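You operate a simulated robot arm through the tools that you are given. There is no shell and no other tool. Be economical: measure what you need, move in short steps, check, and stop when the job is done.

Carry out the task below with a simulated robot arm. There is one attempt and no reset: what you move stays moved.

TASK
Put the green cup in the vacuum box and clear its bubbles.
Fine: Shut the lid, run the pump till they are gone, switch it off, vent the box and open the lid; leave the cup in and the other cup where it is.
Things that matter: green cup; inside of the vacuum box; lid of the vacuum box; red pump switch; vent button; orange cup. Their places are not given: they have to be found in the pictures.

It is judged by the outcome, as a careful person would: the job done as asked, and still so three seconds after it is handed in. It fails if anything else is knocked over, pushed out of place, dropped, spilled or broken.

THE ROBOT
A 6-joint arm with a two-finger parallel gripper, fixed in place. Base frame: the origin is at the foot of the arm, x ahead of it, y to its left, z up; the work surface is at about z = 85. Lengths are in cm, angles in rad, forces in N, time in s.
With the tool pointing down near the work surface it reaches from about 24 to 64 cm from the base axis. Its first joint turns from -1.152 to 1.152 rad. Payload 2.7 kg.
Tool frame: the origin (TCP) lies between the finger pads and is the grasp point; the fingertips stand 2.3 cm ahead of it; z points along the fingers, y is the line along which they close. The gripper opens to 9.4 cm. The fingers are 3.8 cm wide and 1 cm thick; the gripper's body (5.4 by 9.6 cm) begins 3.9 cm behind the TCP.
Orientation is that of the tool frame in the base frame, as [roll, pitch, yaw] about the fixed x, y, z axes, in that order (R = Rz(yaw) Ry(pitch) Rx(roll)). With the fingers straight down and closing along the base's y, the tool's x points along the base's -x, its y along +y and its z along -z.

THE INTERFACE
- The arm moves only by the tool play_rows. Its arguments are lists of equal length, an entry for each row: "travel": the shift along the tool's x, y, z in cm, a list of three; "turn": the turn, a rotation vector about the tool's x, y, z in rad, a list of three. In form: {"travel": [[dx, dy, dz], ...], "turn": [[wx, wy, wz], ...]}. A call has 1 to 20 rows; each row is the pose to reach, as a shift and turn from the pose commanded when the call began, along the tool's axes at that moment. "jaw" is the finger opening in cm, from 0 to 9.4, set as the call begins (left out, the last holds). A row lasts 0.2 s, in which the tool goes at most 5 cm and 0.15 rad; a call with a longer step from one row to the next is refused whole, and so is a gripper value outside its range. A pose out of reach is approached as far as the arm can. The call stops where the force on the tool passes 90 N (or 10 N more than at its start, if that is more) or the arm is blocked; 0.2 s more then pass. The fingers move at their own pace (about 4.5 cm/s each) and stop on an object; they squeeze with about 42 N. The grip force told is the motor's: it shows also when the fingers shut on nothing. Time passes only in rows, and 0.2 s behind the last, so rows that repeat a pose let the fingers close. It gives the time, the measured TCP pose, the force on the tool (base axes), the opening and the grip force at its end, in the units of the frame above (readings bear some noise).
- Cameras (640 x 400 px; columns grow to the right, rows downward): "scene" is fixed at [9.04, -44.51, 140.63]; the picture's right is [0.77, -0.64, 0.00], its down [-0.39, -0.46, -0.80] and it looks along [0.51, 0.61, -0.60] (base axes); focal length 327 px, centre (320, 200). "wrist" rides on the gripper at [-3.9, 0, -4.4] in the tool frame; the picture's right is [0.00, -1.00, 0.00], its down [0.97, 0.00, -0.24] and it looks along [0.24, 0.00, 0.97] (tool axes); focal length 218 px, centre (320, 200).
- grab_frame(camera): a new picture of that camera. No time passes.
- measure_at(camera, pixels): for up to 12 pixels [column, row] of the newest picture of that camera ("zoom" is the newest enlarged one), the place [x, y, z] in the base frame of the surface seen there, good to about 0.2 cm, but the place of the scene camera against the robot may be out by one fixed shift of up to 2.5 cm in any direction. No time passes.
- close_up(camera, box): a new picture of the part [left, top, right, bottom] of that camera's present view, enlarged. No time passes.
- hand_in(): hands the job in; it is judged then, once.

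Work in short steps. Measure before you move; look again where a grasp or a placing could have gone wrong, and mend it. You have 80 turns and 54 pictures in all, those below and enlarged ones among them. Open the gripper and draw the arm clear of the work before you hand the job in, unless the task says otherwise; then end with one line.

The tools are called after "Request:" by a JSON object that holds its "name" and its "arguments". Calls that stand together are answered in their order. play_rows: Moves the arm, as the interface text tells. Its arguments: {"type":"object","properties":{"travel":{"type":"array"},"turn":{"type":"array"},"jaw":{"type":"number"}},"required":["travel","turn"]} The other tools are called the same way: grab_frame (camera) takes a picture; measure_at (camera, pixels) gives the place of the surface under pixels of a picture; close_up (camera, box) takes an enlarged picture of a part of a camera's view; hand_in () hands the job in.

At the start:

```text
time: 0.0
position: [37.43, -5.45, 115.11]
orientation: [3.14, -0.001, 3.141]
ft_force: [0.4, 0.2, -0.1]
opening: 9.37
gripper_force: 0.1
```

scene: 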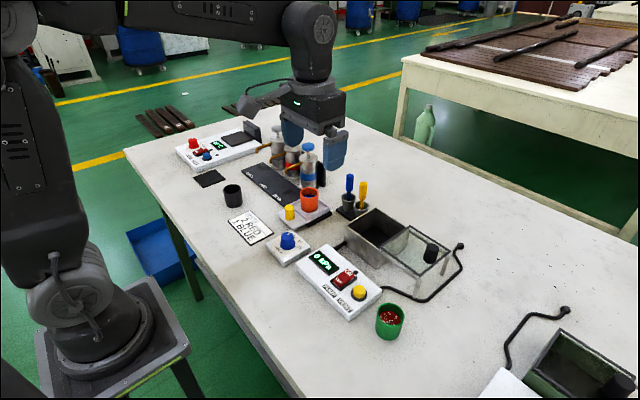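
wrist: 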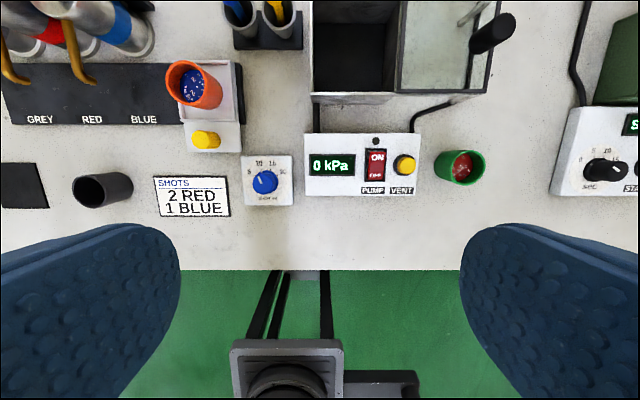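

I'll look closer at the vacuum box, its control unit and the green cup.

Request:
{"name": "close_up", "arguments": {"camera": "scene", "box": [280, 190, 480, 350]}}

Request:
{"name": "close_up", "arguments": {"camera": "wrist", "box": [280, 0, 540, 210]}}

Request:
{"name": "measure_at", "arguments": {"camera": "wrist", "pixels": [[460, 167], [437, 167], [484, 167], [460, 184], [404, 164], [376, 170], [377, 155], [350, 50], [318, 100], [396, 90], [492, 33], [320, 10]]}}

Request:
{"name": "measure_at", "arguments": {"camera": "scene", "pixels": [[389, 317], [376, 315], [403, 315], [359, 292], [345, 278], [371, 210], [346, 235], [392, 268], [439, 277], [410, 235], [432, 252], [375, 245]]}}

```text
2.50 times, centred on (380, 270) of scene
```

zoom: 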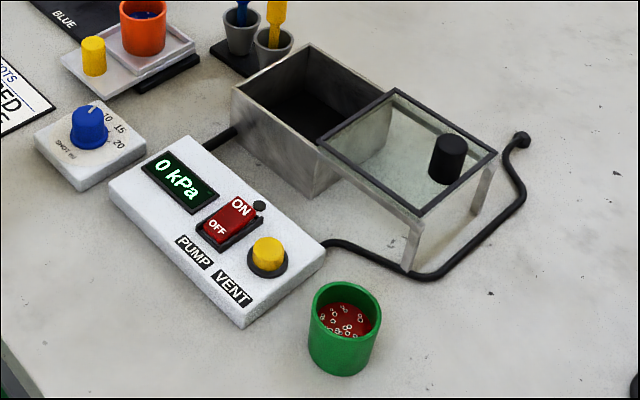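

```text
1.90 times, centred on (410, 105) of wrist
```

zoom: 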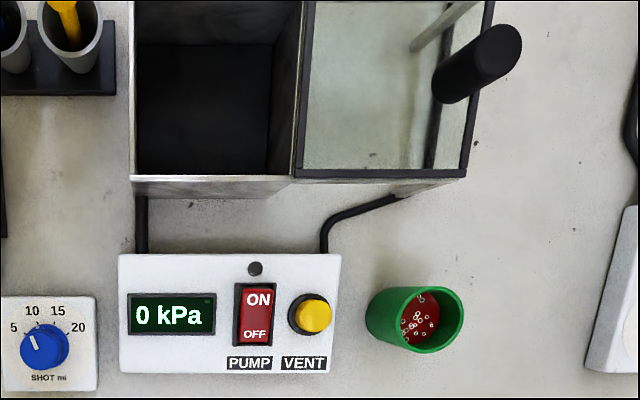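

```text
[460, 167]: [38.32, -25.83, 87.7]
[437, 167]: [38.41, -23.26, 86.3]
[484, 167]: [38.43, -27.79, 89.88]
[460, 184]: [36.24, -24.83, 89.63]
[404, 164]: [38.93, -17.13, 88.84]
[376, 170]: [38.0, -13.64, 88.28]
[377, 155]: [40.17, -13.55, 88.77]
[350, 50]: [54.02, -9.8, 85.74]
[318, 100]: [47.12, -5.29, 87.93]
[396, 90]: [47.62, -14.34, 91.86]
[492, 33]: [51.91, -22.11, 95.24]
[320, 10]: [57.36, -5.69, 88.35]
```

```text
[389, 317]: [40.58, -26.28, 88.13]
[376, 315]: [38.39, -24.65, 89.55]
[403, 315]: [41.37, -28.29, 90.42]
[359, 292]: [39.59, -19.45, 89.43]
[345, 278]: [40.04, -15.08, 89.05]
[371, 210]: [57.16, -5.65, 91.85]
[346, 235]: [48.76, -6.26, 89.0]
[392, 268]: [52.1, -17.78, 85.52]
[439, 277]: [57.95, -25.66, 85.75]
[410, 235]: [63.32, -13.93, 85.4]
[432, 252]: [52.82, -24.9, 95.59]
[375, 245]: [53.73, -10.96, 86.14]
```

The lid is a sliding glass plate with a black knob, and is now slid to the right (-y). I'll move over it to view it straight down.

Request:
{"name": "play_rows", "arguments": {"travel": [[-4, -3, 0], [-8, -6, 0], [-12, -9, 0], [-12, -9, 0]], "turn": [[0, 0, 0], [0, 0, 0], [0, 0, 0], [0, 0, 0]]}}

Request:
{"name": "grab_frame", "arguments": {"camera": "wrist"}}

```text
time: 1.0
position: [49.48, -14.56, 114.92]
orientation: [3.142, 0.0, 3.141]
ft_force: [0.7, 0.2, 0.1]
opening: 9.41
gripper_force: 0.1
```

```text
49 pictures are left
```

wrist: 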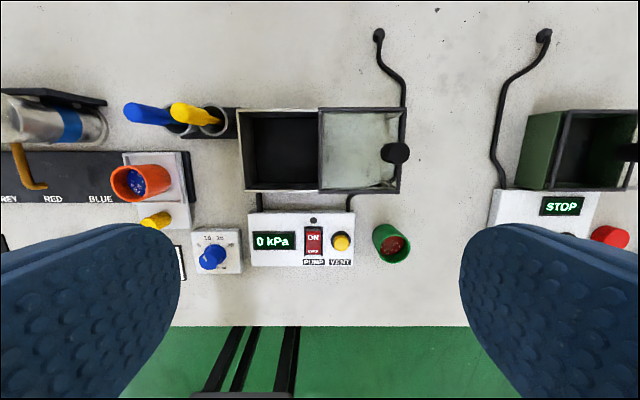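

Request:
{"name": "close_up", "arguments": {"camera": "wrist", "box": [220, 90, 420, 280]}}

Request:
{"name": "measure_at", "arguments": {"camera": "wrist", "pixels": [[240, 109], [240, 190], [316, 108], [320, 190], [403, 109], [399, 192], [396, 153], [280, 145], [392, 240], [374, 242], [410, 243], [341, 241]]}}

```text
2.11 times, centred on (320, 185) of wrist
```

zoom: 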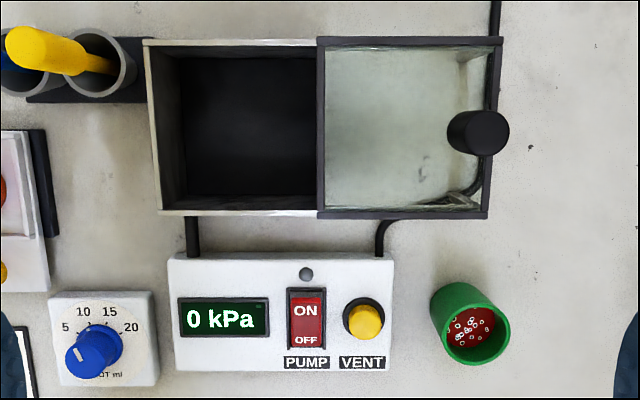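

```text
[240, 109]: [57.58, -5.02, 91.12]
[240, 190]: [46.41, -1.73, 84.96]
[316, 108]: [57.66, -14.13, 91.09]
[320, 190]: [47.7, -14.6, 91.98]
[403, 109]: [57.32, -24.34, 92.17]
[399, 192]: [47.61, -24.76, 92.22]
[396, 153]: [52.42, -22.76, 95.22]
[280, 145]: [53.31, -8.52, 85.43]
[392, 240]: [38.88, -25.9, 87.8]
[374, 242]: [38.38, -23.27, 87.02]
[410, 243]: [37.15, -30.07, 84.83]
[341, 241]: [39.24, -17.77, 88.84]
```

Request:
{"name": "measure_at", "arguments": {"camera": "zoom", "pixels": [[443, 328], [508, 327], [477, 299], [478, 360], [478, 325], [434, 310], [367, 320], [306, 312], [306, 340], [306, 297], [182, 60], [310, 195]]}}

```text
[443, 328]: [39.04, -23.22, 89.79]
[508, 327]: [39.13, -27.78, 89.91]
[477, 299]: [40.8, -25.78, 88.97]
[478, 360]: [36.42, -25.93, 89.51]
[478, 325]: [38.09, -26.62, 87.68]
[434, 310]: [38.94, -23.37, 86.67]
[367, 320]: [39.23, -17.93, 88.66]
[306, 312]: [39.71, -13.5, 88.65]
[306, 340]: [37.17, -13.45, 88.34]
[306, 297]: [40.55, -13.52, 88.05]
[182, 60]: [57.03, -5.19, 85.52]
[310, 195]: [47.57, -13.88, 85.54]
```

Cup rim centre is about (38.7, -25.5), diameter ~4.6, top 89.9. The box opening's centre is about (52.5, -9.5), and the lid lies at z≈92. I'll go above the cup.

Request:
{"name": "play_rows", "arguments": {"travel": [[2.7, -2.7, 0], [5.4, -5.4, 0], [8, -8, 0], [10.78, -10.94, 0], [10.78, -10.94, 4], [10.78, -10.94, 8], [10.78, -10.94, 12], [10.78, -10.94, 16], [10.78, -10.94, 16]], "turn": [[0, 0, 0], [0, 0, 0], [0, 0, 0], [0, 0, 0], [0, 0, 0], [0, 0, 0], [0, 0, 0], [0, 0, 0], [0, 0, 0]], "jaw": 7.6}}

Request:
{"name": "grab_frame", "arguments": {"camera": "wrist"}}

```text
time: 3.0
position: [38.6, -25.45, 98.9]
orientation: [3.141, -0.002, 3.141]
ft_force: [0.0, -0.2, -0.1]
opening: 7.58
gripper_force: 0.0
```

```text
47 pictures are left
```

wrist: 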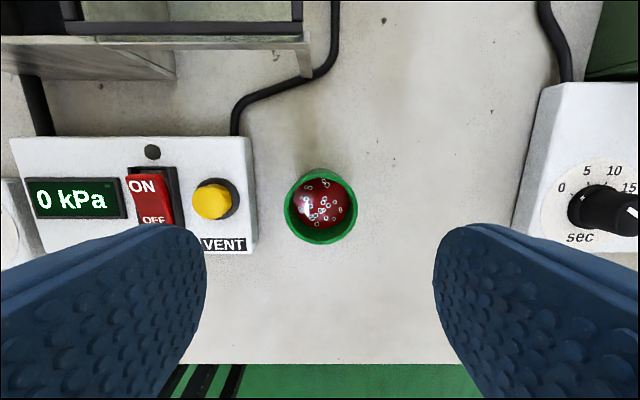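

Request:
{"name": "measure_at", "arguments": {"camera": "wrist", "pixels": [[288, 210], [354, 210], [320, 175], [320, 242], [320, 172], [250, 240]]}}

```text
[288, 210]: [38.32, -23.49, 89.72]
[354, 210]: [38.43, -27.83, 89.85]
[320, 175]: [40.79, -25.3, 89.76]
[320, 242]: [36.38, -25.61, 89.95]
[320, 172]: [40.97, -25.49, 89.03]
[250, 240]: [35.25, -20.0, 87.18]
```

The cup is centred between the fingers at (38.6, -25.6). I'll go down 9.4 cm, then close.

Request:
{"name": "play_rows", "arguments": {"travel": [[0, -0.1, 3], [0, -0.1, 6], [0, -0.1, 8], [0, -0.1, 9.4], [0, -0.1, 9.4]], "turn": [[0, 0, 0], [0, 0, 0], [0, 0, 0], [0, 0, 0], [0, 0, 0]]}}

Request:
{"name": "play_rows", "arguments": {"travel": [[0, 0, 0], [0, 0, 0], [0, 0, 0], [0, 0, 0], [0, 0, 0]], "turn": [[0, 0, 0], [0, 0, 0], [0, 0, 0], [0, 0, 0], [0, 0, 0]], "jaw": 3.8}}

```text
time: 4.2
position: [38.51, -25.59, 89.74]
orientation: [3.14, 0.0, 3.141]
ft_force: [-0.8, 0.5, -0.9]
opening: 7.62
gripper_force: 0.1
```

```text
time: 5.4
position: [38.52, -25.57, 89.72]
orientation: [3.142, 0.0, -3.141]
ft_force: [-0.9, 0.6, -0.1]
opening: 4.64
gripper_force: 41.7
```

Gripped at 4.64 cm. I'll lift gently.

Request:
{"name": "play_rows", "arguments": {"travel": [[0, 0, -0.3], [0, 0, -0.9], [0, 0, -1.8], [0, 0, -2.9], [0, 0, -4.1], [0, 0, -5.3], [0, 0, -6.5], [0, 0, -7.7], [0, 0, -8.9], [0, 0, -10.1], [0, 0, -11], [0, 0, -11.6], [0, 0, -12], [0, 0, -12]], "turn": [[0, 0, 0], [0, 0, 0], [0, 0, 0], [0, 0, 0], [0, 0, 0], [0, 0, 0], [0, 0, 0], [0, 0, 0], [0, 0, 0], [0, 0, 0], [0, 0, 0], [0, 0, 0], [0, 0, 0], [0, 0, 0]]}}

Request:
{"name": "grab_frame", "arguments": {"camera": "wrist"}}

```text
time: 8.4
position: [38.65, -25.58, 101.7]
orientation: [3.14, 0.001, -3.14]
ft_force: [-0.3, 0.0, -0.9]
opening: 4.63
gripper_force: 41.4
```

```text
46 pictures are left
```

wrist: 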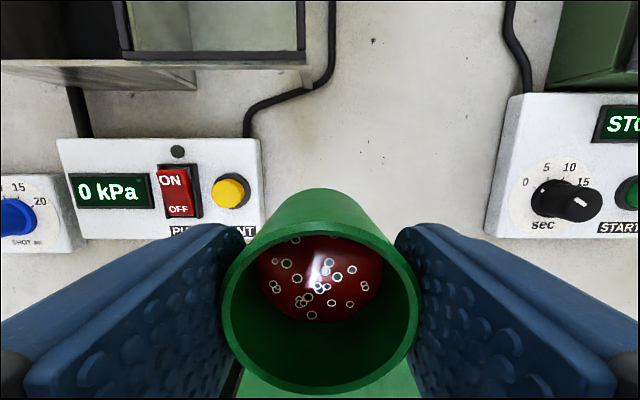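

Lifted level with nothing spilled. Now carrying smoothly over the box opening at (52.5, -9.5).

Request:
{"name": "play_rows", "arguments": {"travel": [[-0.21, 0.24, 0], [-0.69, 0.8, 0], [-1.38, 1.61, 0], [-2.28, 2.65, 0], [-3.25, 3.78, 0], [-4.22, 4.9, 0], [-5.19, 6.03, 0], [-6.16, 7.15, 0], [-7.12, 8.28, 0], [-8.09, 9.4, 0], [-9.06, 10.53, 0], [-10.03, 11.65, 0], [-11, 12.78, 0], [-11.9, 13.83, 0], [-12.66, 14.71, 0], [-13.29, 15.44, 0], [-13.7, 15.92, 0], [-13.85, 16.1, 0], [-13.85, 16.1, 0]], "turn": [[0, 0, 0], [0, 0, 0], [0, 0, 0], [0, 0, 0], [0, 0, 0], [0, 0, 0], [0, 0, 0], [0, 0, 0], [0, 0, 0], [0, 0, 0], [0, 0, 0], [0, 0, 0], [0, 0, 0], [0, 0, 0], [0, 0, 0], [0, 0, 0], [0, 0, 0], [0, 0, 0], [0, 0, 0]]}}

Request:
{"name": "grab_frame", "arguments": {"camera": "wrist"}}

Request:
{"name": "grab_frame", "arguments": {"camera": "scene"}}

```text
time: 12.4
position: [52.66, -9.42, 101.85]
orientation: [3.141, -0.001, 3.141]
ft_force: [-0.1, 1.0, -0.3]
opening: 4.63
gripper_force: 41.5
```

```text
45 pictures are left
```

wrist: 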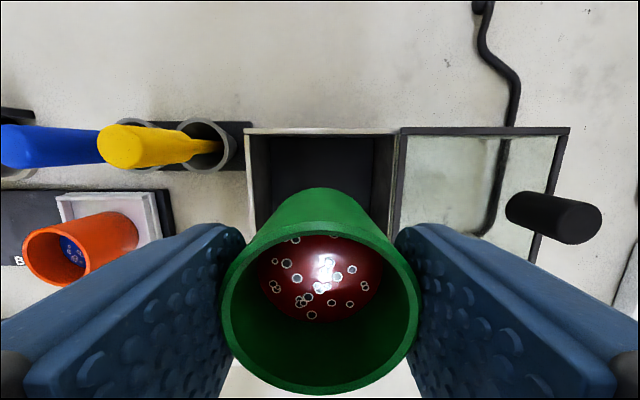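

```text
44 pictures are left
```

scene: 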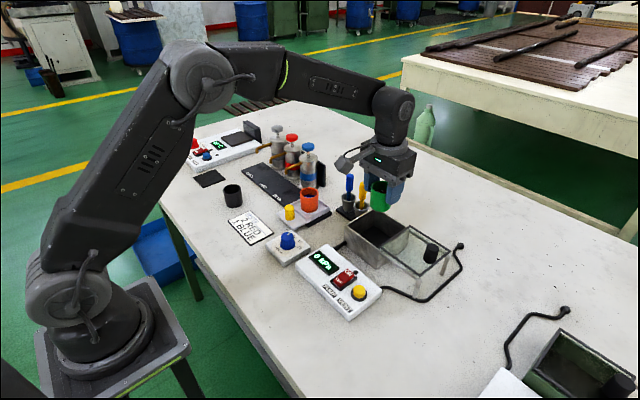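

Check wall positions and the handles near the gripper body before descending.

Request:
{"name": "measure_at", "arguments": {"camera": "wrist", "pixels": [[247, 131], [246, 195], [256, 150], [398, 150], [389, 145], [404, 160], [125, 147], [200, 145], [222, 130], [395, 195], [258, 190], [403, 130]]}}

```text
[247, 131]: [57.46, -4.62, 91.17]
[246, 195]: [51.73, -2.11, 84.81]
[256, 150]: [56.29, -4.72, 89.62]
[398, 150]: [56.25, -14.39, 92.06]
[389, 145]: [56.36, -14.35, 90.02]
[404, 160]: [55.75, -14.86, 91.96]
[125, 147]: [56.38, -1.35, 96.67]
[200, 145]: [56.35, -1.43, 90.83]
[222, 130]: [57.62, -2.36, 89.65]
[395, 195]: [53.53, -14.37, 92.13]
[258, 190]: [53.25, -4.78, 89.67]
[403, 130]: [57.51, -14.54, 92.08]
```

Request:
{"name": "play_rows", "arguments": {"travel": [[0, -0.1, 0.3], [0, -0.1, 1], [0, -0.1, 2.1], [0, -0.1, 3.3], [0, -0.1, 4.5], [0, -0.1, 5.7], [0, -0.1, 6.9], [0, -0.1, 8.1], [0, -0.1, 9.2], [0, -0.1, 10.1], [0, -0.1, 10.7], [0, -0.1, 11], [0, -0.1, 11.2], [0, -0.1, 11.2]], "turn": [[0, 0, 0], [0, 0, 0], [0, 0, 0], [0, 0, 0], [0, 0, 0], [0, 0, 0], [0, 0, 0], [0, 0, 0], [0, 0, 0], [0, 0, 0], [0, 0, 0], [0, 0, 0], [0, 0, 0], [0, 0, 0]]}}

Request:
{"name": "grab_frame", "arguments": {"camera": "wrist"}}

Request:
{"name": "close_up", "arguments": {"camera": "scene", "box": [300, 150, 480, 310]}}

```text
time: 15.4
position: [52.54, -9.48, 90.44]
orientation: [-3.141, 0.0, -3.141]
ft_force: [0.3, -0.5, -0.1]
opening: 4.66
gripper_force: 41.9
```

```text
43 pictures are left
```

wrist: 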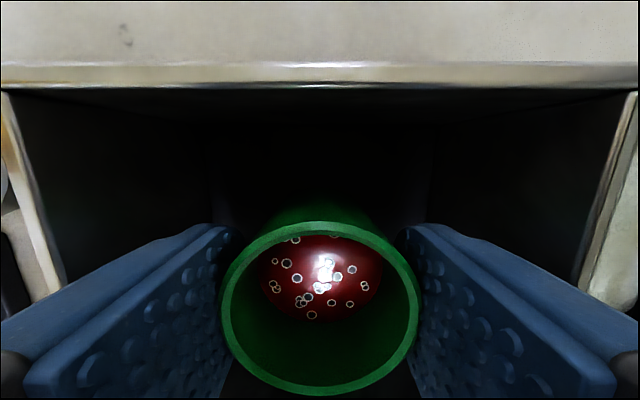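

```text
2.50 times, centred on (390, 230) of scene
```

zoom: 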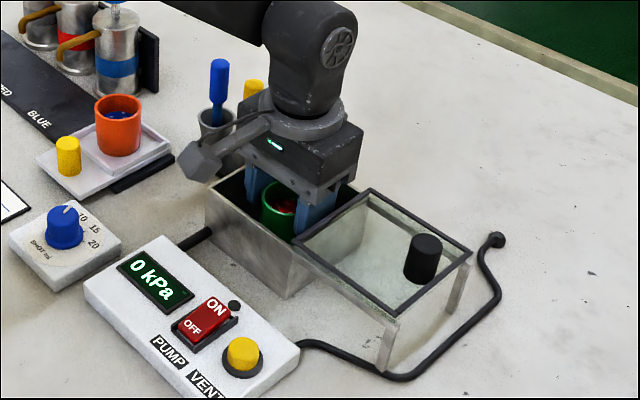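

Not touching the floor yet (force ~0), so I'll lower it in small steps to feel for contact.

Request:
{"name": "play_rows", "arguments": {"travel": [[0, 0, 0.1], [0, 0, 0.2], [0, 0, 0.2]], "turn": [[0, 0, 0], [0, 0, 0], [0, 0, 0]]}}

Request:
{"name": "play_rows", "arguments": {"travel": [[0, 0, 0.1], [0, 0, 0.15], [0, 0, 0.15]], "turn": [[0, 0, 0], [0, 0, 0], [0, 0, 0]]}}

```text
time: 16.2
position: [52.56, -9.64, 90.24]
orientation: [-3.14, -0.001, 3.141]
ft_force: [0.2, -0.2, 0.5]
opening: 4.66
gripper_force: 41.8
```

```text
time: 17.0
position: [52.57, -9.58, 90.25]
orientation: [3.141, 0.004, 3.141]
ft_force: [-5.9, 3.4, 20.7]
opening: 4.67
gripper_force: 42.2
```

Contact (20 N) at z 90.25: the cup is on the floor. I'll open to 6.2 cm, which stays inside the walls, and rise.

Request:
{"name": "play_rows", "arguments": {"travel": [[0, 0, -0.1], [0, 0, -0.1], [0, 0, -0.1], [0, 0, -0.1]], "turn": [[0, 0, 0], [0, 0, 0], [0, 0, 0], [0, 0, 0]], "jaw": 6.2}}

Request:
{"name": "play_rows", "arguments": {"travel": [[0, 0, -0.5], [0, 0, -1.5], [0, 0, -4], [0, 0, -7], [0, 0, -10], [0, 0, -14], [0, 0, -16], [0, 0, -16]], "turn": [[0, 0, 0], [0, 0, 0], [0, 0, 0], [0, 0, 0], [0, 0, 0], [0, 0, 0], [0, 0, 0], [0, 0, 0]]}}

Request:
{"name": "grab_frame", "arguments": {"camera": "wrist"}}

```text
time: 18.0
position: [52.51, -9.47, 90.22]
orientation: [-3.14, 0.001, 3.141]
ft_force: [-0.4, 0.7, 0.1]
opening: 6.18
gripper_force: 0.0
```

```text
time: 19.8
position: [52.46, -9.75, 106.2]
orientation: [3.141, 0.0, -3.141]
ft_force: [0.5, 0.1, -0.6]
opening: 6.21
gripper_force: 0.2
```

```text
41 pictures are left
```

wrist: 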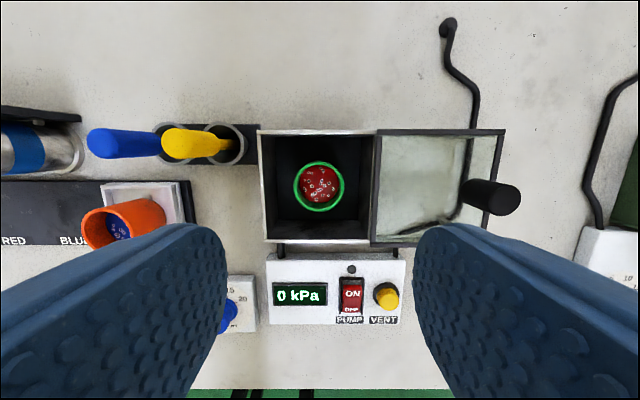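

The cup sits centred in the box. Next, measure the lid knob precisely.

Request:
{"name": "measure_at", "arguments": {"camera": "wrist", "pixels": [[503, 198], [487, 198], [518, 198], [503, 185], [503, 212], [465, 190], [470, 182], [377, 135], [372, 240], [500, 135], [485, 242], [262, 240]]}}

```text
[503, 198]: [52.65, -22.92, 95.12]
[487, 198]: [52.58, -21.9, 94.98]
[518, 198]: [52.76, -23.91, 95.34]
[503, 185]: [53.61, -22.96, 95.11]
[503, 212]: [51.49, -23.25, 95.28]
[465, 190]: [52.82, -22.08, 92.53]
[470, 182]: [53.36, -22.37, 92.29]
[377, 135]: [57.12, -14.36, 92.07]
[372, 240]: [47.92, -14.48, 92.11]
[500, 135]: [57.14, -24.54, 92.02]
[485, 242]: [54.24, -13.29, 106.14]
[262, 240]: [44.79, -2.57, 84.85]
```

Knob centre is about (52.55, -22.95), from z 92.2 to 95.2. I'll move above it, then down.

Request:
{"name": "play_rows", "arguments": {"travel": [[0, -3.3, 0], [0, -6.6, 0], [0, -9.9, 0], [-0.1, -13.2, 0], [-0.1, -13.2, 2], [-0.1, -13.2, 4], [-0.1, -13.2, 4]], "turn": [[0, 0, 0], [0, 0, 0], [0, 0, 0], [0, 0, 0], [0, 0, 0], [0, 0, 0], [0, 0, 0]], "jaw": 5.5}}

Request:
{"name": "grab_frame", "arguments": {"camera": "wrist"}}

```text
time: 21.4
position: [52.63, -22.84, 102.17]
orientation: [3.141, 0.002, -3.142]
ft_force: [0.1, 0.5, -1.6]
opening: 5.51
gripper_force: 0.0
```

```text
40 pictures are left
```

wrist: 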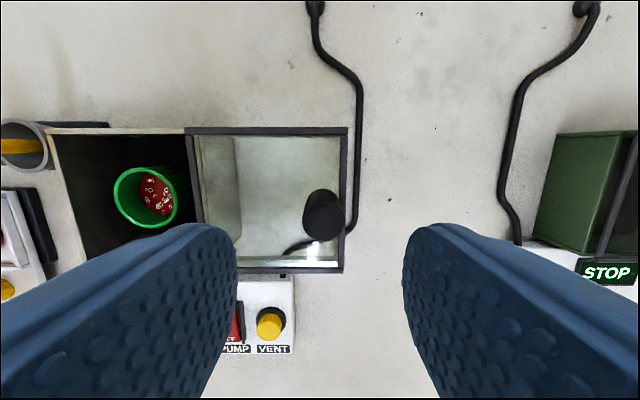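

Request:
{"name": "play_rows", "arguments": {"travel": [[0, -0.15, 2], [0, -0.15, 4], [0, -0.15, 6], [0, -0.15, 6.8], [0, -0.15, 6.8]], "turn": [[0, 0, 0], [0, 0, 0], [0, 0, 0], [0, 0, 0], [0, 0, 0]]}}

Request:
{"name": "play_rows", "arguments": {"travel": [[0, 0, 0], [0, 0, 0], [0, 0, 0], [0, 0, 0], [0, 0, 0]], "turn": [[0, 0, 0], [0, 0, 0], [0, 0, 0], [0, 0, 0], [0, 0, 0]], "jaw": 1.2}}

Request:
{"name": "close_up", "arguments": {"camera": "scene", "box": [320, 170, 500, 310]}}

```text
time: 22.6
position: [52.66, -22.85, 95.36]
orientation: [3.14, 0.0, 3.14]
ft_force: [0.7, 0.2, -0.5]
opening: 5.5
gripper_force: 0.0
```

```text
time: 23.8
position: [52.67, -22.83, 95.4]
orientation: [3.141, 0.0, 3.14]
ft_force: [-1.4, -2.2, 0.6]
opening: 2.37
gripper_force: 45.0
```

```text
2.86 times, centred on (410, 240) of scene
```

zoom: 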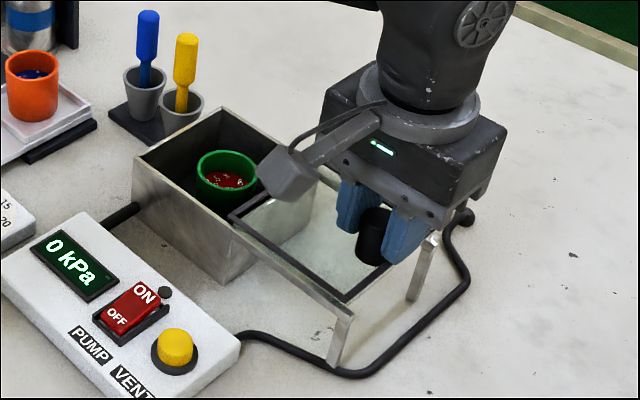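

Knob gripped (2.37 cm). I'll slide the lid +y slowly.

Request:
{"name": "play_rows", "arguments": {"travel": [[0, 0.4, 0], [0, 1, 0], [0, 1.8, 0], [0, 2.6, 0], [0, 3.4, 0], [0, 4.2, 0], [0, 4.8, 0], [0, 5, 0], [0, 5, 0]], "turn": [[0, 0, 0], [0, 0, 0], [0, 0, 0], [0, 0, 0], [0, 0, 0], [0, 0, 0], [0, 0, 0], [0, 0, 0], [0, 0, 0]]}}

Request:
{"name": "close_up", "arguments": {"camera": "scene", "box": [320, 170, 500, 310]}}

```text
time: 25.8
position: [52.59, -17.95, 95.35]
orientation: [3.14, -0.001, -3.14]
ft_force: [-7.7, -0.4, 9.4]
opening: 2.35
gripper_force: 44.9
```

```text
2.86 times, centred on (410, 240) of scene
```

zoom: 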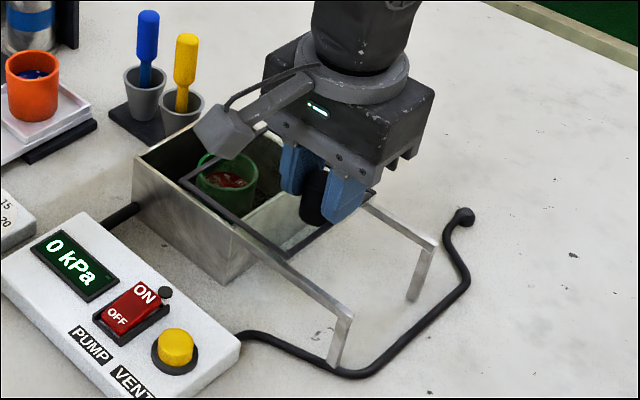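

Request:
{"name": "play_rows", "arguments": {"travel": [[0, 0.4, 0], [0, 1, 0], [0, 1.8, 0], [0, 2.6, 0], [0, 3.3, 0], [0, 3.9, 0], [0, 4.2, 0], [0, 4.4, 0], [0, 4.4, 0]], "turn": [[0, 0, 0], [0, 0, 0], [0, 0, 0], [0, 0, 0], [0, 0, 0], [0, 0, 0], [0, 0, 0], [0, 0, 0], [0, 0, 0]]}}

Request:
{"name": "play_rows", "arguments": {"travel": [[0, 0.2, 0], [0, 0.4, 0], [0, 0.4, 0]], "turn": [[0, 0, 0], [0, 0, 0], [0, 0, 0]]}}

Request:
{"name": "close_up", "arguments": {"camera": "scene", "box": [320, 170, 500, 310]}}

```text
time: 27.8
position: [52.49, -13.49, 95.54]
orientation: [3.141, -0.001, 3.142]
ft_force: [-7.7, 0.3, -6.3]
opening: 2.37
gripper_force: 44.4
```

```text
time: 28.6
position: [52.62, -13.09, 95.39]
orientation: [-3.141, -0.002, -3.141]
ft_force: [-3.9, -3.1, -14.0]
opening: 2.36
gripper_force: 44.4
```

```text
2.86 times, centred on (410, 240) of scene
```

zoom: 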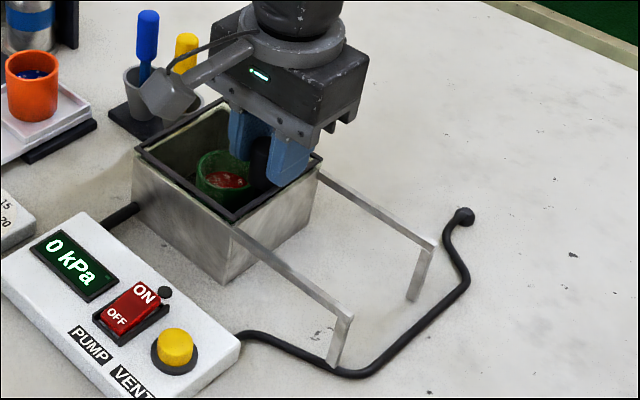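

It looks shut. I'll release, rise and check from above.

Request:
{"name": "play_rows", "arguments": {"travel": [[0, 0, 0], [0, 0, 0], [0, 0, 0], [0, 0, 0]], "turn": [[0, 0, 0], [0, 0, 0], [0, 0, 0], [0, 0, 0]], "jaw": 5}}

Request:
{"name": "play_rows", "arguments": {"travel": [[0, 0, -2], [0, 0, -5], [0, 0, -9], [0, 0, -13], [0, 0, -13]], "turn": [[0, 0, 0], [0, 0, 0], [0, 0, 0], [0, 0, 0], [0, 0, 0]]}}

Request:
{"name": "close_up", "arguments": {"camera": "wrist", "box": [200, 90, 440, 340]}}

Request:
{"name": "close_up", "arguments": {"camera": "scene", "box": [290, 170, 470, 330]}}

```text
time: 29.6
position: [52.73, -13.16, 95.42]
orientation: [3.141, 0.0, -3.141]
ft_force: [0.6, -2.0, 0.3]
opening: 5.02
gripper_force: 0.1
```

```text
time: 30.8
position: [52.64, -13.27, 108.48]
orientation: [3.141, 0.002, -3.141]
ft_force: [0.1, -1.2, 0.4]
opening: 5.01
gripper_force: 0.0
```

```text
1.60 times, centred on (320, 215) of wrist
```

zoom: 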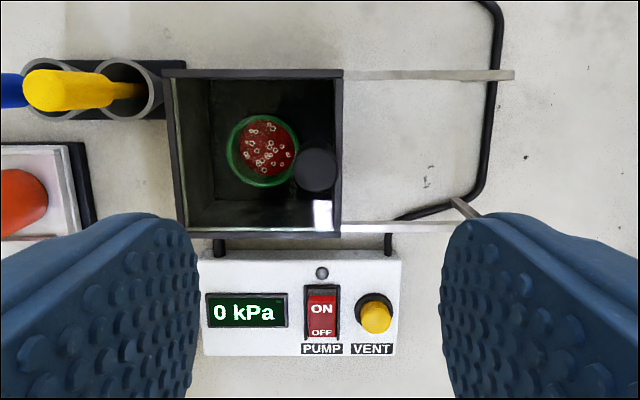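

```text
2.50 times, centred on (380, 250) of scene
```

zoom: 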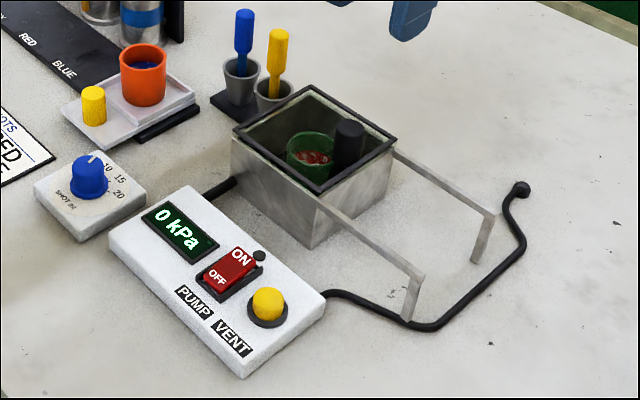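

The lid is flush with the box. The rocker's ON half is at about (40.2, -13.5). I'll turn the tool 90° so one finger (1 cm thick along x) can press one half, and move over the unit.

Request:
{"name": "play_rows", "arguments": {"travel": [[1.4, 0, 0], [2.8, 0, 0], [4.2, 0, 0], [5.6, 0, 0], [7, 0, 0], [8.4, 0, 0], [9.8, 0, 0], [11.2, 0, 0], [12.6, 0, 1], [14, 0, 2.5], [15.4, 0, 4], [16.4, -0.2, 6], [16.4, -0.2, 6]], "turn": [[0, 0, 0.131], [0, 0, 0.262], [0, 0, 0.393], [0, 0, 0.524], [0, 0, 0.654], [0, 0, 0.785], [0, 0, 0.916], [0, 0, 1.047], [0, 0, 1.178], [0, 0, 1.309], [0, 0, 1.44], [0, 0, 1.571], [0, 0, 1.571]], "jaw": 7}}

Request:
{"name": "grab_frame", "arguments": {"camera": "wrist"}}

```text
time: 33.6
position: [36.54, -13.29, 102.32]
orientation: [-3.141, -0.001, 1.57]
ft_force: [-0.4, -0.5, 0.0]
opening: 6.99
gripper_force: 0.0
```

```text
34 pictures are left
```

wrist: 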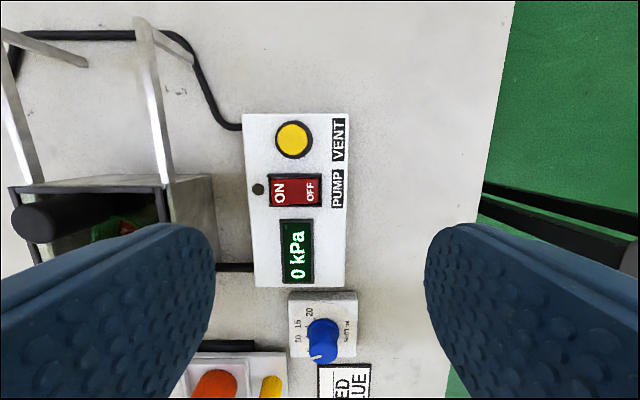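

Request:
{"name": "measure_at", "arguments": {"camera": "wrist", "pixels": [[275, 190], [285, 190], [295, 190], [305, 190], [315, 190], [258, 188], [292, 139], [280, 140], [305, 140], [347, 190], [265, 220], [160, 230]]}}

```text
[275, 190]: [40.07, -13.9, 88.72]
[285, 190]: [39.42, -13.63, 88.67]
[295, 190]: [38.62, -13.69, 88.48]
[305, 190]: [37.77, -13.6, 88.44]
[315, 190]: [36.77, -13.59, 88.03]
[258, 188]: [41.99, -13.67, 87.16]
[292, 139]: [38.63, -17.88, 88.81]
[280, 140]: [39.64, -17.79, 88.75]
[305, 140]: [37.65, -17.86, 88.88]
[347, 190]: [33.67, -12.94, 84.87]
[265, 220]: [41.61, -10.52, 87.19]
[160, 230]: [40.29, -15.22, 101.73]
```

Rocker: x 36.6–40.3, y -13.65, ON half raised (88.7). I'll put the +x finger over x≈39.9 and go down to just above it.

Request:
{"name": "play_rows", "arguments": {"travel": [[-0.2, -0.3, 2], [-0.35, -0.55, 4], [-0.35, -0.55, 6], [-0.35, -0.55, 8], [-0.35, -0.55, 10], [-0.35, -0.55, 10.7], [-0.35, -0.55, 10.7]], "turn": [[0, 0, 0], [0, 0, 0], [0, 0, 0], [0, 0, 0], [0, 0, 0], [0, 0, 0], [0, 0, 0]]}}

Request:
{"name": "close_up", "arguments": {"camera": "scene", "box": [270, 200, 450, 340]}}

```text
time: 35.2
position: [36.02, -13.78, 91.71]
orientation: [-3.141, -0.001, 1.572]
ft_force: [-1.2, 0.9, 0.5]
opening: 6.99
gripper_force: 0.2
```

```text
2.86 times, centred on (360, 270) of scene
```

zoom: 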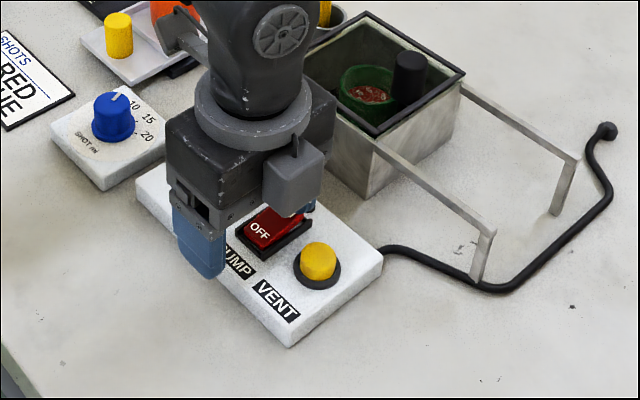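

Request:
{"name": "play_rows", "arguments": {"travel": [[0, 0, 0.3], [0, 0, 0.6], [0, 0, 0.9], [0, 0, 1.1], [0, 0, 1.1]], "turn": [[0, 0, 0], [0, 0, 0], [0, 0, 0], [0, 0, 0], [0, 0, 0]]}}

Request:
{"name": "grab_frame", "arguments": {"camera": "wrist"}}

```text
time: 36.4
position: [35.73, -13.69, 90.72]
orientation: [3.139, 0.0, 1.57]
ft_force: [-1.3, 1.6, 6.4]
opening: 6.95
gripper_force: 0.1
```

```text
32 pictures are left
```

wrist: 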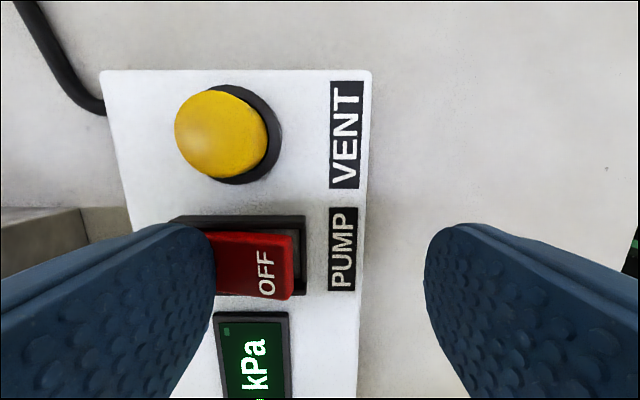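

The OFF half appears raised now. I'll lift off and look at the gauge.

Request:
{"name": "play_rows", "arguments": {"travel": [[0, 0, -2], [0, 0, -5], [0, 0, -8], [0, 0, -8]], "turn": [[0, 0, 0], [0, 0, 0], [0, 0, 0], [0, 0, 0]]}}

Request:
{"name": "grab_frame", "arguments": {"camera": "wrist"}}

Request:
{"name": "close_up", "arguments": {"camera": "scene", "box": [290, 190, 450, 330]}}

```text
time: 37.4
position: [35.72, -13.59, 98.7]
orientation: [-3.141, -0.001, 1.57]
ft_force: [-1.3, -1.2, -0.3]
opening: 6.99
gripper_force: 0.1
```

```text
31 pictures are left
```

wrist: 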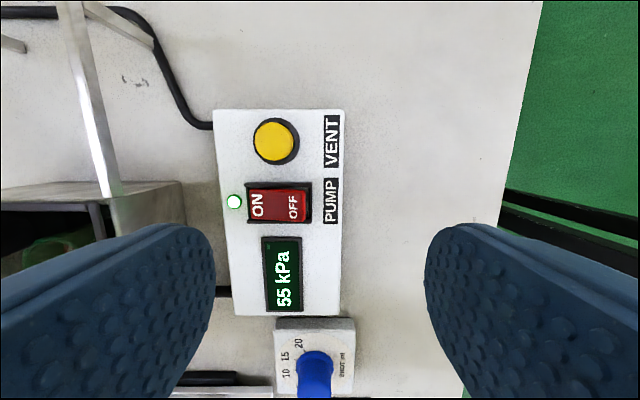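

```text
2.86 times, centred on (370, 260) of scene
```

zoom: 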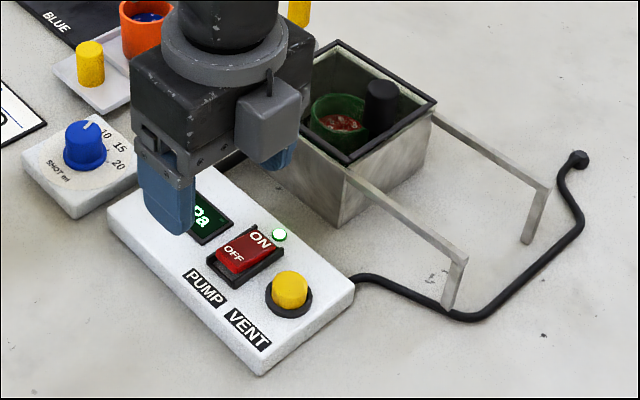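

Pump on (lamp lit, 55 kPa). I'll stage the finger above the OFF half (x≈37.1) while the bubbles clear, then look at the cup.

Request:
{"name": "play_rows", "arguments": {"travel": [[0, -1.3, 0], [0, -2.6, 0], [0, -2.6, 2], [0, -2.6, 4], [0, -2.6, 4]], "turn": [[0, 0, 0], [0, 0, 0], [0, 0, 0], [0, 0, 0], [0, 0, 0]]}}

Request:
{"name": "close_up", "arguments": {"camera": "scene", "box": [350, 200, 420, 250]}}

Request:
{"name": "grab_frame", "arguments": {"camera": "wrist"}}

```text
time: 38.6
position: [33.09, -13.48, 94.46]
orientation: [-3.141, -0.001, 1.572]
ft_force: [-0.2, 0.3, -0.3]
opening: 6.99
gripper_force: 0.0
```

```text
8.00 times, centred on (385, 225) of scene
```

zoom: 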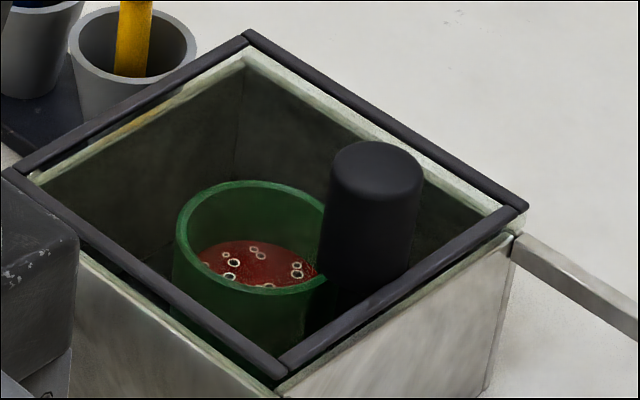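

```text
28 pictures are left
```

wrist: 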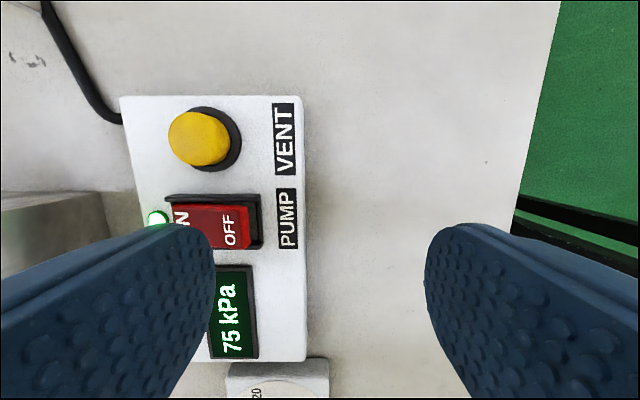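

Bubbles are decreasing. Waiting about 2 s.

Request:
{"name": "play_rows", "arguments": {"travel": [[0, 0, 0], [0, 0, 0], [0, 0, 0], [0, 0, 0], [0, 0, 0], [0, 0, 0], [0, 0, 0], [0, 0, 0], [0, 0, 0], [0, 0, 0]], "turn": [[0, 0, 0], [0, 0, 0], [0, 0, 0], [0, 0, 0], [0, 0, 0], [0, 0, 0], [0, 0, 0], [0, 0, 0], [0, 0, 0], [0, 0, 0]]}}

Request:
{"name": "close_up", "arguments": {"camera": "scene", "box": [350, 200, 420, 250]}}

```text
time: 40.8
position: [33.12, -13.65, 94.43]
orientation: [3.14, 0.0, 1.571]
ft_force: [-0.6, 0.6, -0.1]
opening: 7.01
gripper_force: 0.2
```

```text
8.00 times, centred on (385, 225) of scene
```

zoom: 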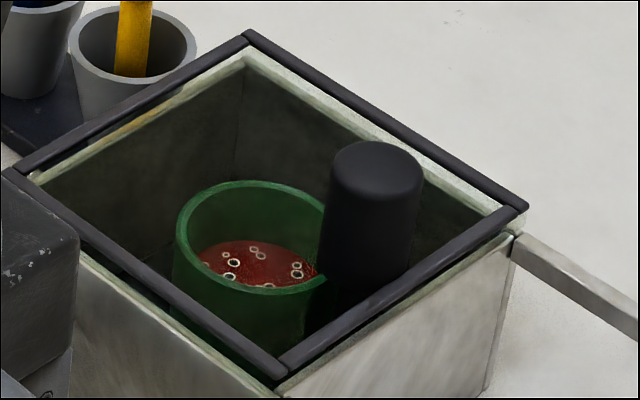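

Request:
{"name": "play_rows", "arguments": {"travel": [[0, 0, 0], [0, 0, 0], [0, 0, 0], [0, 0, 0], [0, 0, 0], [0, 0, 0], [0, 0, 0], [0, 0, 0], [0, 0, 0], [0, 0, 0], [0, 0, 0], [0, 0, 0], [0, 0, 0], [0, 0, 0], [0, 0, 0]], "turn": [[0, 0, 0], [0, 0, 0], [0, 0, 0], [0, 0, 0], [0, 0, 0], [0, 0, 0], [0, 0, 0], [0, 0, 0], [0, 0, 0], [0, 0, 0], [0, 0, 0], [0, 0, 0], [0, 0, 0], [0, 0, 0], [0, 0, 0]]}}

Request:
{"name": "close_up", "arguments": {"camera": "scene", "box": [350, 200, 420, 250]}}

Request:
{"name": "grab_frame", "arguments": {"camera": "wrist"}}

```text
time: 44.0
position: [33.13, -13.74, 94.6]
orientation: [-3.142, -0.001, 1.569]
ft_force: [-0.5, -0.4, 0.3]
opening: 7.0
gripper_force: 0.1
```

```text
8.00 times, centred on (385, 225) of scene
```

zoom: 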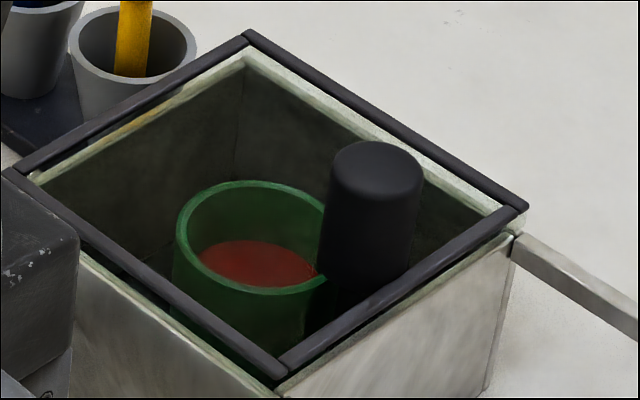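

```text
25 pictures are left
```

wrist: 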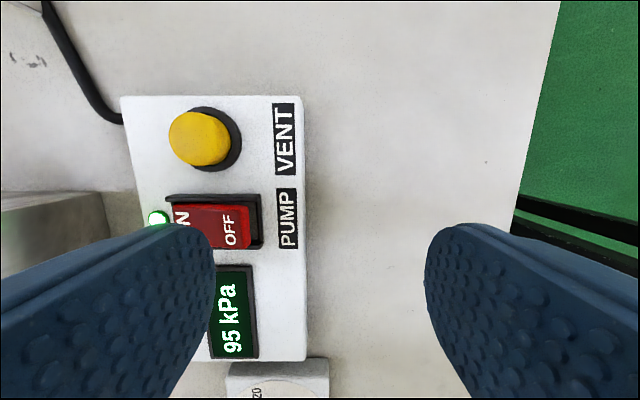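

No bubbles left (95 kPa). Check the OFF half's position, then press it.

Request:
{"name": "measure_at", "arguments": {"camera": "wrist", "pixels": [[246, 228], [240, 215], [220, 225], [200, 220], [182, 220], [211, 235], [206, 235]]}}

```text
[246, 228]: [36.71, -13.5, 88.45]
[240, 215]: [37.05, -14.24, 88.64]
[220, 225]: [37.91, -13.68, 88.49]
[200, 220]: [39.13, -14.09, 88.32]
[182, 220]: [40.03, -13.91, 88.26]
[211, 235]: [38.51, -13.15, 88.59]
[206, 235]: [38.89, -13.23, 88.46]
```

Request:
{"name": "play_rows", "arguments": {"travel": [[0, -0.1, 1.5], [0, -0.1, 2.6], [0, -0.1, 3], [0, -0.1, 3.4], [0, -0.1, 3.8], [0, -0.1, 4], [0, -0.1, 4]], "turn": [[0, 0, 0], [0, 0, 0], [0, 0, 0], [0, 0, 0], [0, 0, 0], [0, 0, 0], [0, 0, 0]]}}

Request:
{"name": "play_rows", "arguments": {"travel": [[0, 0, -2], [0, 0, -5], [0, 0, -8], [0, 0, -8]], "turn": [[0, 0, 0], [0, 0, 0], [0, 0, 0], [0, 0, 0]]}}

Request:
{"name": "grab_frame", "arguments": {"camera": "wrist"}}

```text
time: 45.6
position: [33.0, -13.66, 90.54]
orientation: [3.141, -0.002, 1.571]
ft_force: [-0.8, -0.2, -0.1]
opening: 7.0
gripper_force: 0.1
```

```text
time: 46.6
position: [32.93, -13.88, 98.63]
orientation: [-3.141, 0.002, 1.57]
ft_force: [0.3, -0.4, 1.4]
opening: 6.97
gripper_force: 0.1
```

```text
24 pictures are left
```

wrist: 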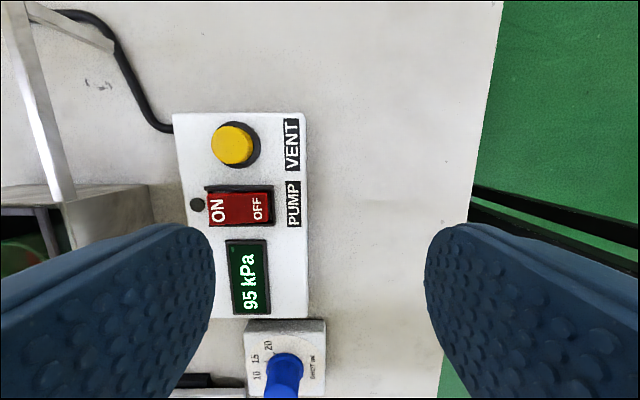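

Pump is off (lamp out), still at 95 kPa. Next is the vent button at about (38.7, -17.85, top 88.85): position the finger over it.

Request:
{"name": "play_rows", "arguments": {"travel": [[-1.3, 0.6, 0], [-2.6, 1.2, 0], [-4.05, 1.75, 0], [-4.05, 1.75, 2.5], [-4.05, 1.75, 5], [-4.05, 1.75, 6.6], [-4.05, 1.75, 6.6]], "turn": [[0, 0, 0], [0, 0, 0], [0, 0, 0], [0, 0, 0], [0, 0, 0], [0, 0, 0], [0, 0, 0]]}}

Request:
{"name": "close_up", "arguments": {"camera": "scene", "box": [290, 220, 430, 330]}}

```text
time: 48.2
position: [34.84, -17.62, 92.08]
orientation: [-3.141, 0.0, 1.57]
ft_force: [-0.3, 0.2, 0.4]
opening: 7.0
gripper_force: 0.0
```

```text
3.64 times, centred on (360, 275) of scene
```

zoom: 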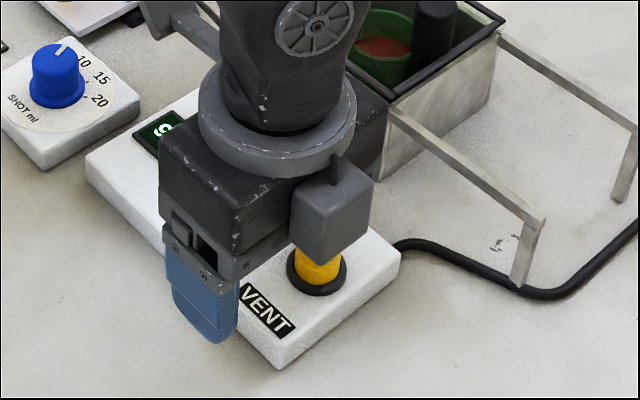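

Request:
{"name": "play_rows", "arguments": {"travel": [[0, 0, 0.4], [0, 0, 0.7], [0, 0, 1], [0, 0, 1.2], [0, 0, 1.3], [0, 0, 1.3], [0, 0, 1.3], [0, 0, 1.3]], "turn": [[0, 0, 0], [0, 0, 0], [0, 0, 0], [0, 0, 0], [0, 0, 0], [0, 0, 0], [0, 0, 0], [0, 0, 0]]}}

Request:
{"name": "grab_frame", "arguments": {"camera": "wrist"}}

Request:
{"name": "close_up", "arguments": {"camera": "scene", "box": [290, 220, 430, 330]}}

```text
time: 50.0
position: [34.83, -17.7, 90.64]
orientation: [-3.141, 0.001, 1.571]
ft_force: [0.4, 0.4, 2.6]
opening: 7.02
gripper_force: 0.0
```

```text
22 pictures are left
```

wrist: 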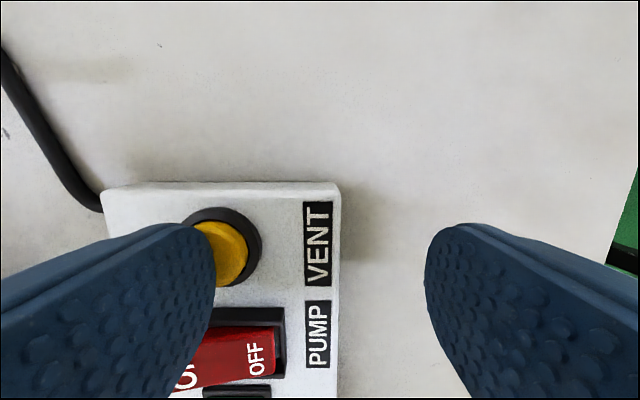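

```text
3.64 times, centred on (360, 275) of scene
```

zoom: 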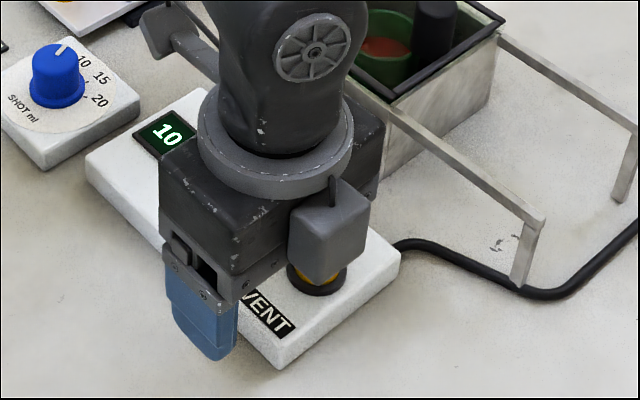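

Venting: gauge reads 10. Hold another second, then check.

Request:
{"name": "play_rows", "arguments": {"travel": [[0, 0, 0], [0, 0, 0], [0, 0, 0], [0, 0, 0], [0, 0, 0], [0, 0, 0]], "turn": [[0, 0, 0], [0, 0, 0], [0, 0, 0], [0, 0, 0], [0, 0, 0], [0, 0, 0]]}}

Request:
{"name": "play_rows", "arguments": {"travel": [[0, 0, -2], [0, 0, -5], [0, 0, -9], [0, 0, -12], [0, 0, -12]], "turn": [[0, 0, 0], [0, 0, 0], [0, 0, 0], [0, 0, 0], [0, 0, 0]]}}

Request:
{"name": "grab_frame", "arguments": {"camera": "wrist"}}

```text
time: 51.4
position: [34.79, -17.58, 90.55]
orientation: [3.141, 0.0, 1.57]
ft_force: [0.5, 0.1, 2.1]
opening: 7.02
gripper_force: 0.1
```

```text
time: 52.6
position: [35.13, -17.78, 102.73]
orientation: [3.141, 0.001, 1.569]
ft_force: [-0.8, 0.9, -0.2]
opening: 7.01
gripper_force: 0.1
```

```text
20 pictures are left
```

wrist: 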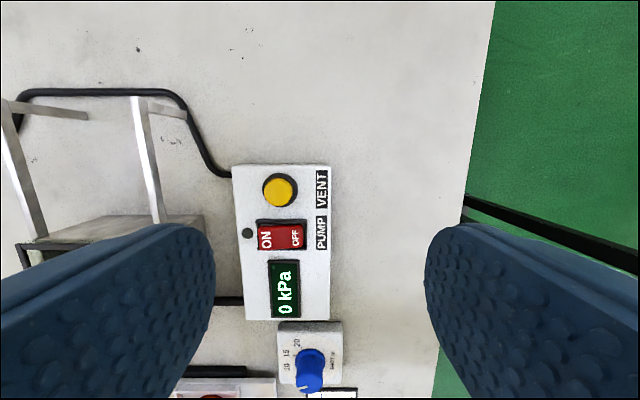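

Gauge is 0 kPa and the pump is off. I'll turn back and go above the lid knob at (52.6, -13.15).

Request:
{"name": "play_rows", "arguments": {"travel": [[0, 0, -1], [0, 1, -2], [0.4, 2.5, -3], [0.8, 4, -4], [1.2, 5.5, -4], [1.7, 7.2, -4], [2.2, 9, -4], [2.7, 10.8, -4], [3.2, 12.6, -4], [3.7, 14.4, -4], [4.2, 16, -4], [4.6, 17.6, -4], [4.6, 17.6, -4]], "turn": [[0, 0, -0.131], [0, 0, -0.262], [0, 0, -0.393], [0, 0, -0.524], [0, 0, -0.654], [0, 0, -0.785], [0, 0, -0.916], [0, 0, -1.047], [0, 0, -1.178], [0, 0, -1.309], [0, 0, -1.44], [0, 0, -1.571], [0, 0, -1.571]], "jaw": 5.5}}

Request:
{"name": "grab_frame", "arguments": {"camera": "wrist"}}

```text
time: 55.4
position: [52.46, -13.06, 106.69]
orientation: [-3.141, 0.0, -3.139]
ft_force: [-0.5, 0.2, -0.2]
opening: 5.48
gripper_force: 0.1
```

```text
19 pictures are left
```

wrist: 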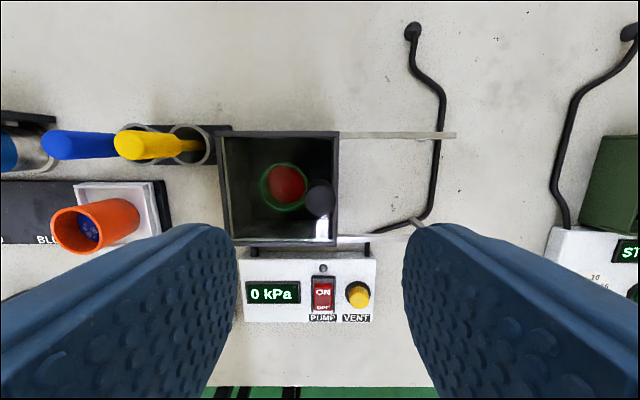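

The cup is bubble-free over its whole surface, and the knob is centred (column 320). I'll descend and grip it.

Request:
{"name": "play_rows", "arguments": {"travel": [[-0.1, 0, 2.5], [-0.1, 0, 5], [-0.1, 0, 7.5], [-0.1, 0, 9.5], [-0.1, 0, 11.1], [-0.1, 0, 11.1]], "turn": [[0, 0, 0], [0, 0, 0], [0, 0, 0], [0, 0, 0], [0, 0, 0], [0, 0, 0]]}}

Request:
{"name": "play_rows", "arguments": {"travel": [[0, 0, 0], [0, 0, 0], [0, 0, 0], [0, 0, 0], [0, 0, 0]], "turn": [[0, 0, 0], [0, 0, 0], [0, 0, 0], [0, 0, 0], [0, 0, 0]], "jaw": 1.2}}

```text
time: 56.8
position: [52.37, -12.92, 95.48]
orientation: [3.142, 0.001, -3.141]
ft_force: [-0.5, 1.0, -0.2]
opening: 5.51
gripper_force: 0.1
```

```text
time: 58.0
position: [52.41, -13.03, 95.46]
orientation: [-3.141, 0.0, 3.139]
ft_force: [0.2, -12.6, -3.2]
opening: 2.38
gripper_force: 44.8
```

Request:
{"name": "play_rows", "arguments": {"travel": [[0, -0.4, 0], [0, -1, 0], [0, -1.8, 0], [0, -2.6, 0], [0, -3.4, 0], [0, -4.2, 0], [0, -5, 0], [0, -5.8, 0], [0, -6.6, 0], [0, -7.4, 0], [0, -8.2, 0], [0, -9, 0], [0, -9.5, 0], [0, -9.8, 0], [0, -9.8, 0]], "turn": [[0, 0, 0], [0, 0, 0], [0, 0, 0], [0, 0, 0], [0, 0, 0], [0, 0, 0], [0, 0, 0], [0, 0, 0], [0, 0, 0], [0, 0, 0], [0, 0, 0], [0, 0, 0], [0, 0, 0], [0, 0, 0], [0, 0, 0]]}}

Request:
{"name": "close_up", "arguments": {"camera": "scene", "box": [320, 170, 500, 310]}}

```text
time: 61.2
position: [52.42, -22.81, 95.58]
orientation: [3.14, -0.005, -3.141]
ft_force: [-17.1, -0.7, -7.3]
opening: 2.38
gripper_force: 45.4
```

```text
2.86 times, centred on (410, 240) of scene
```

zoom: 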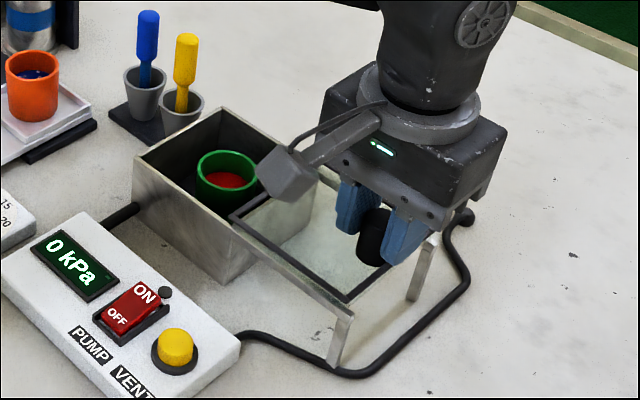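

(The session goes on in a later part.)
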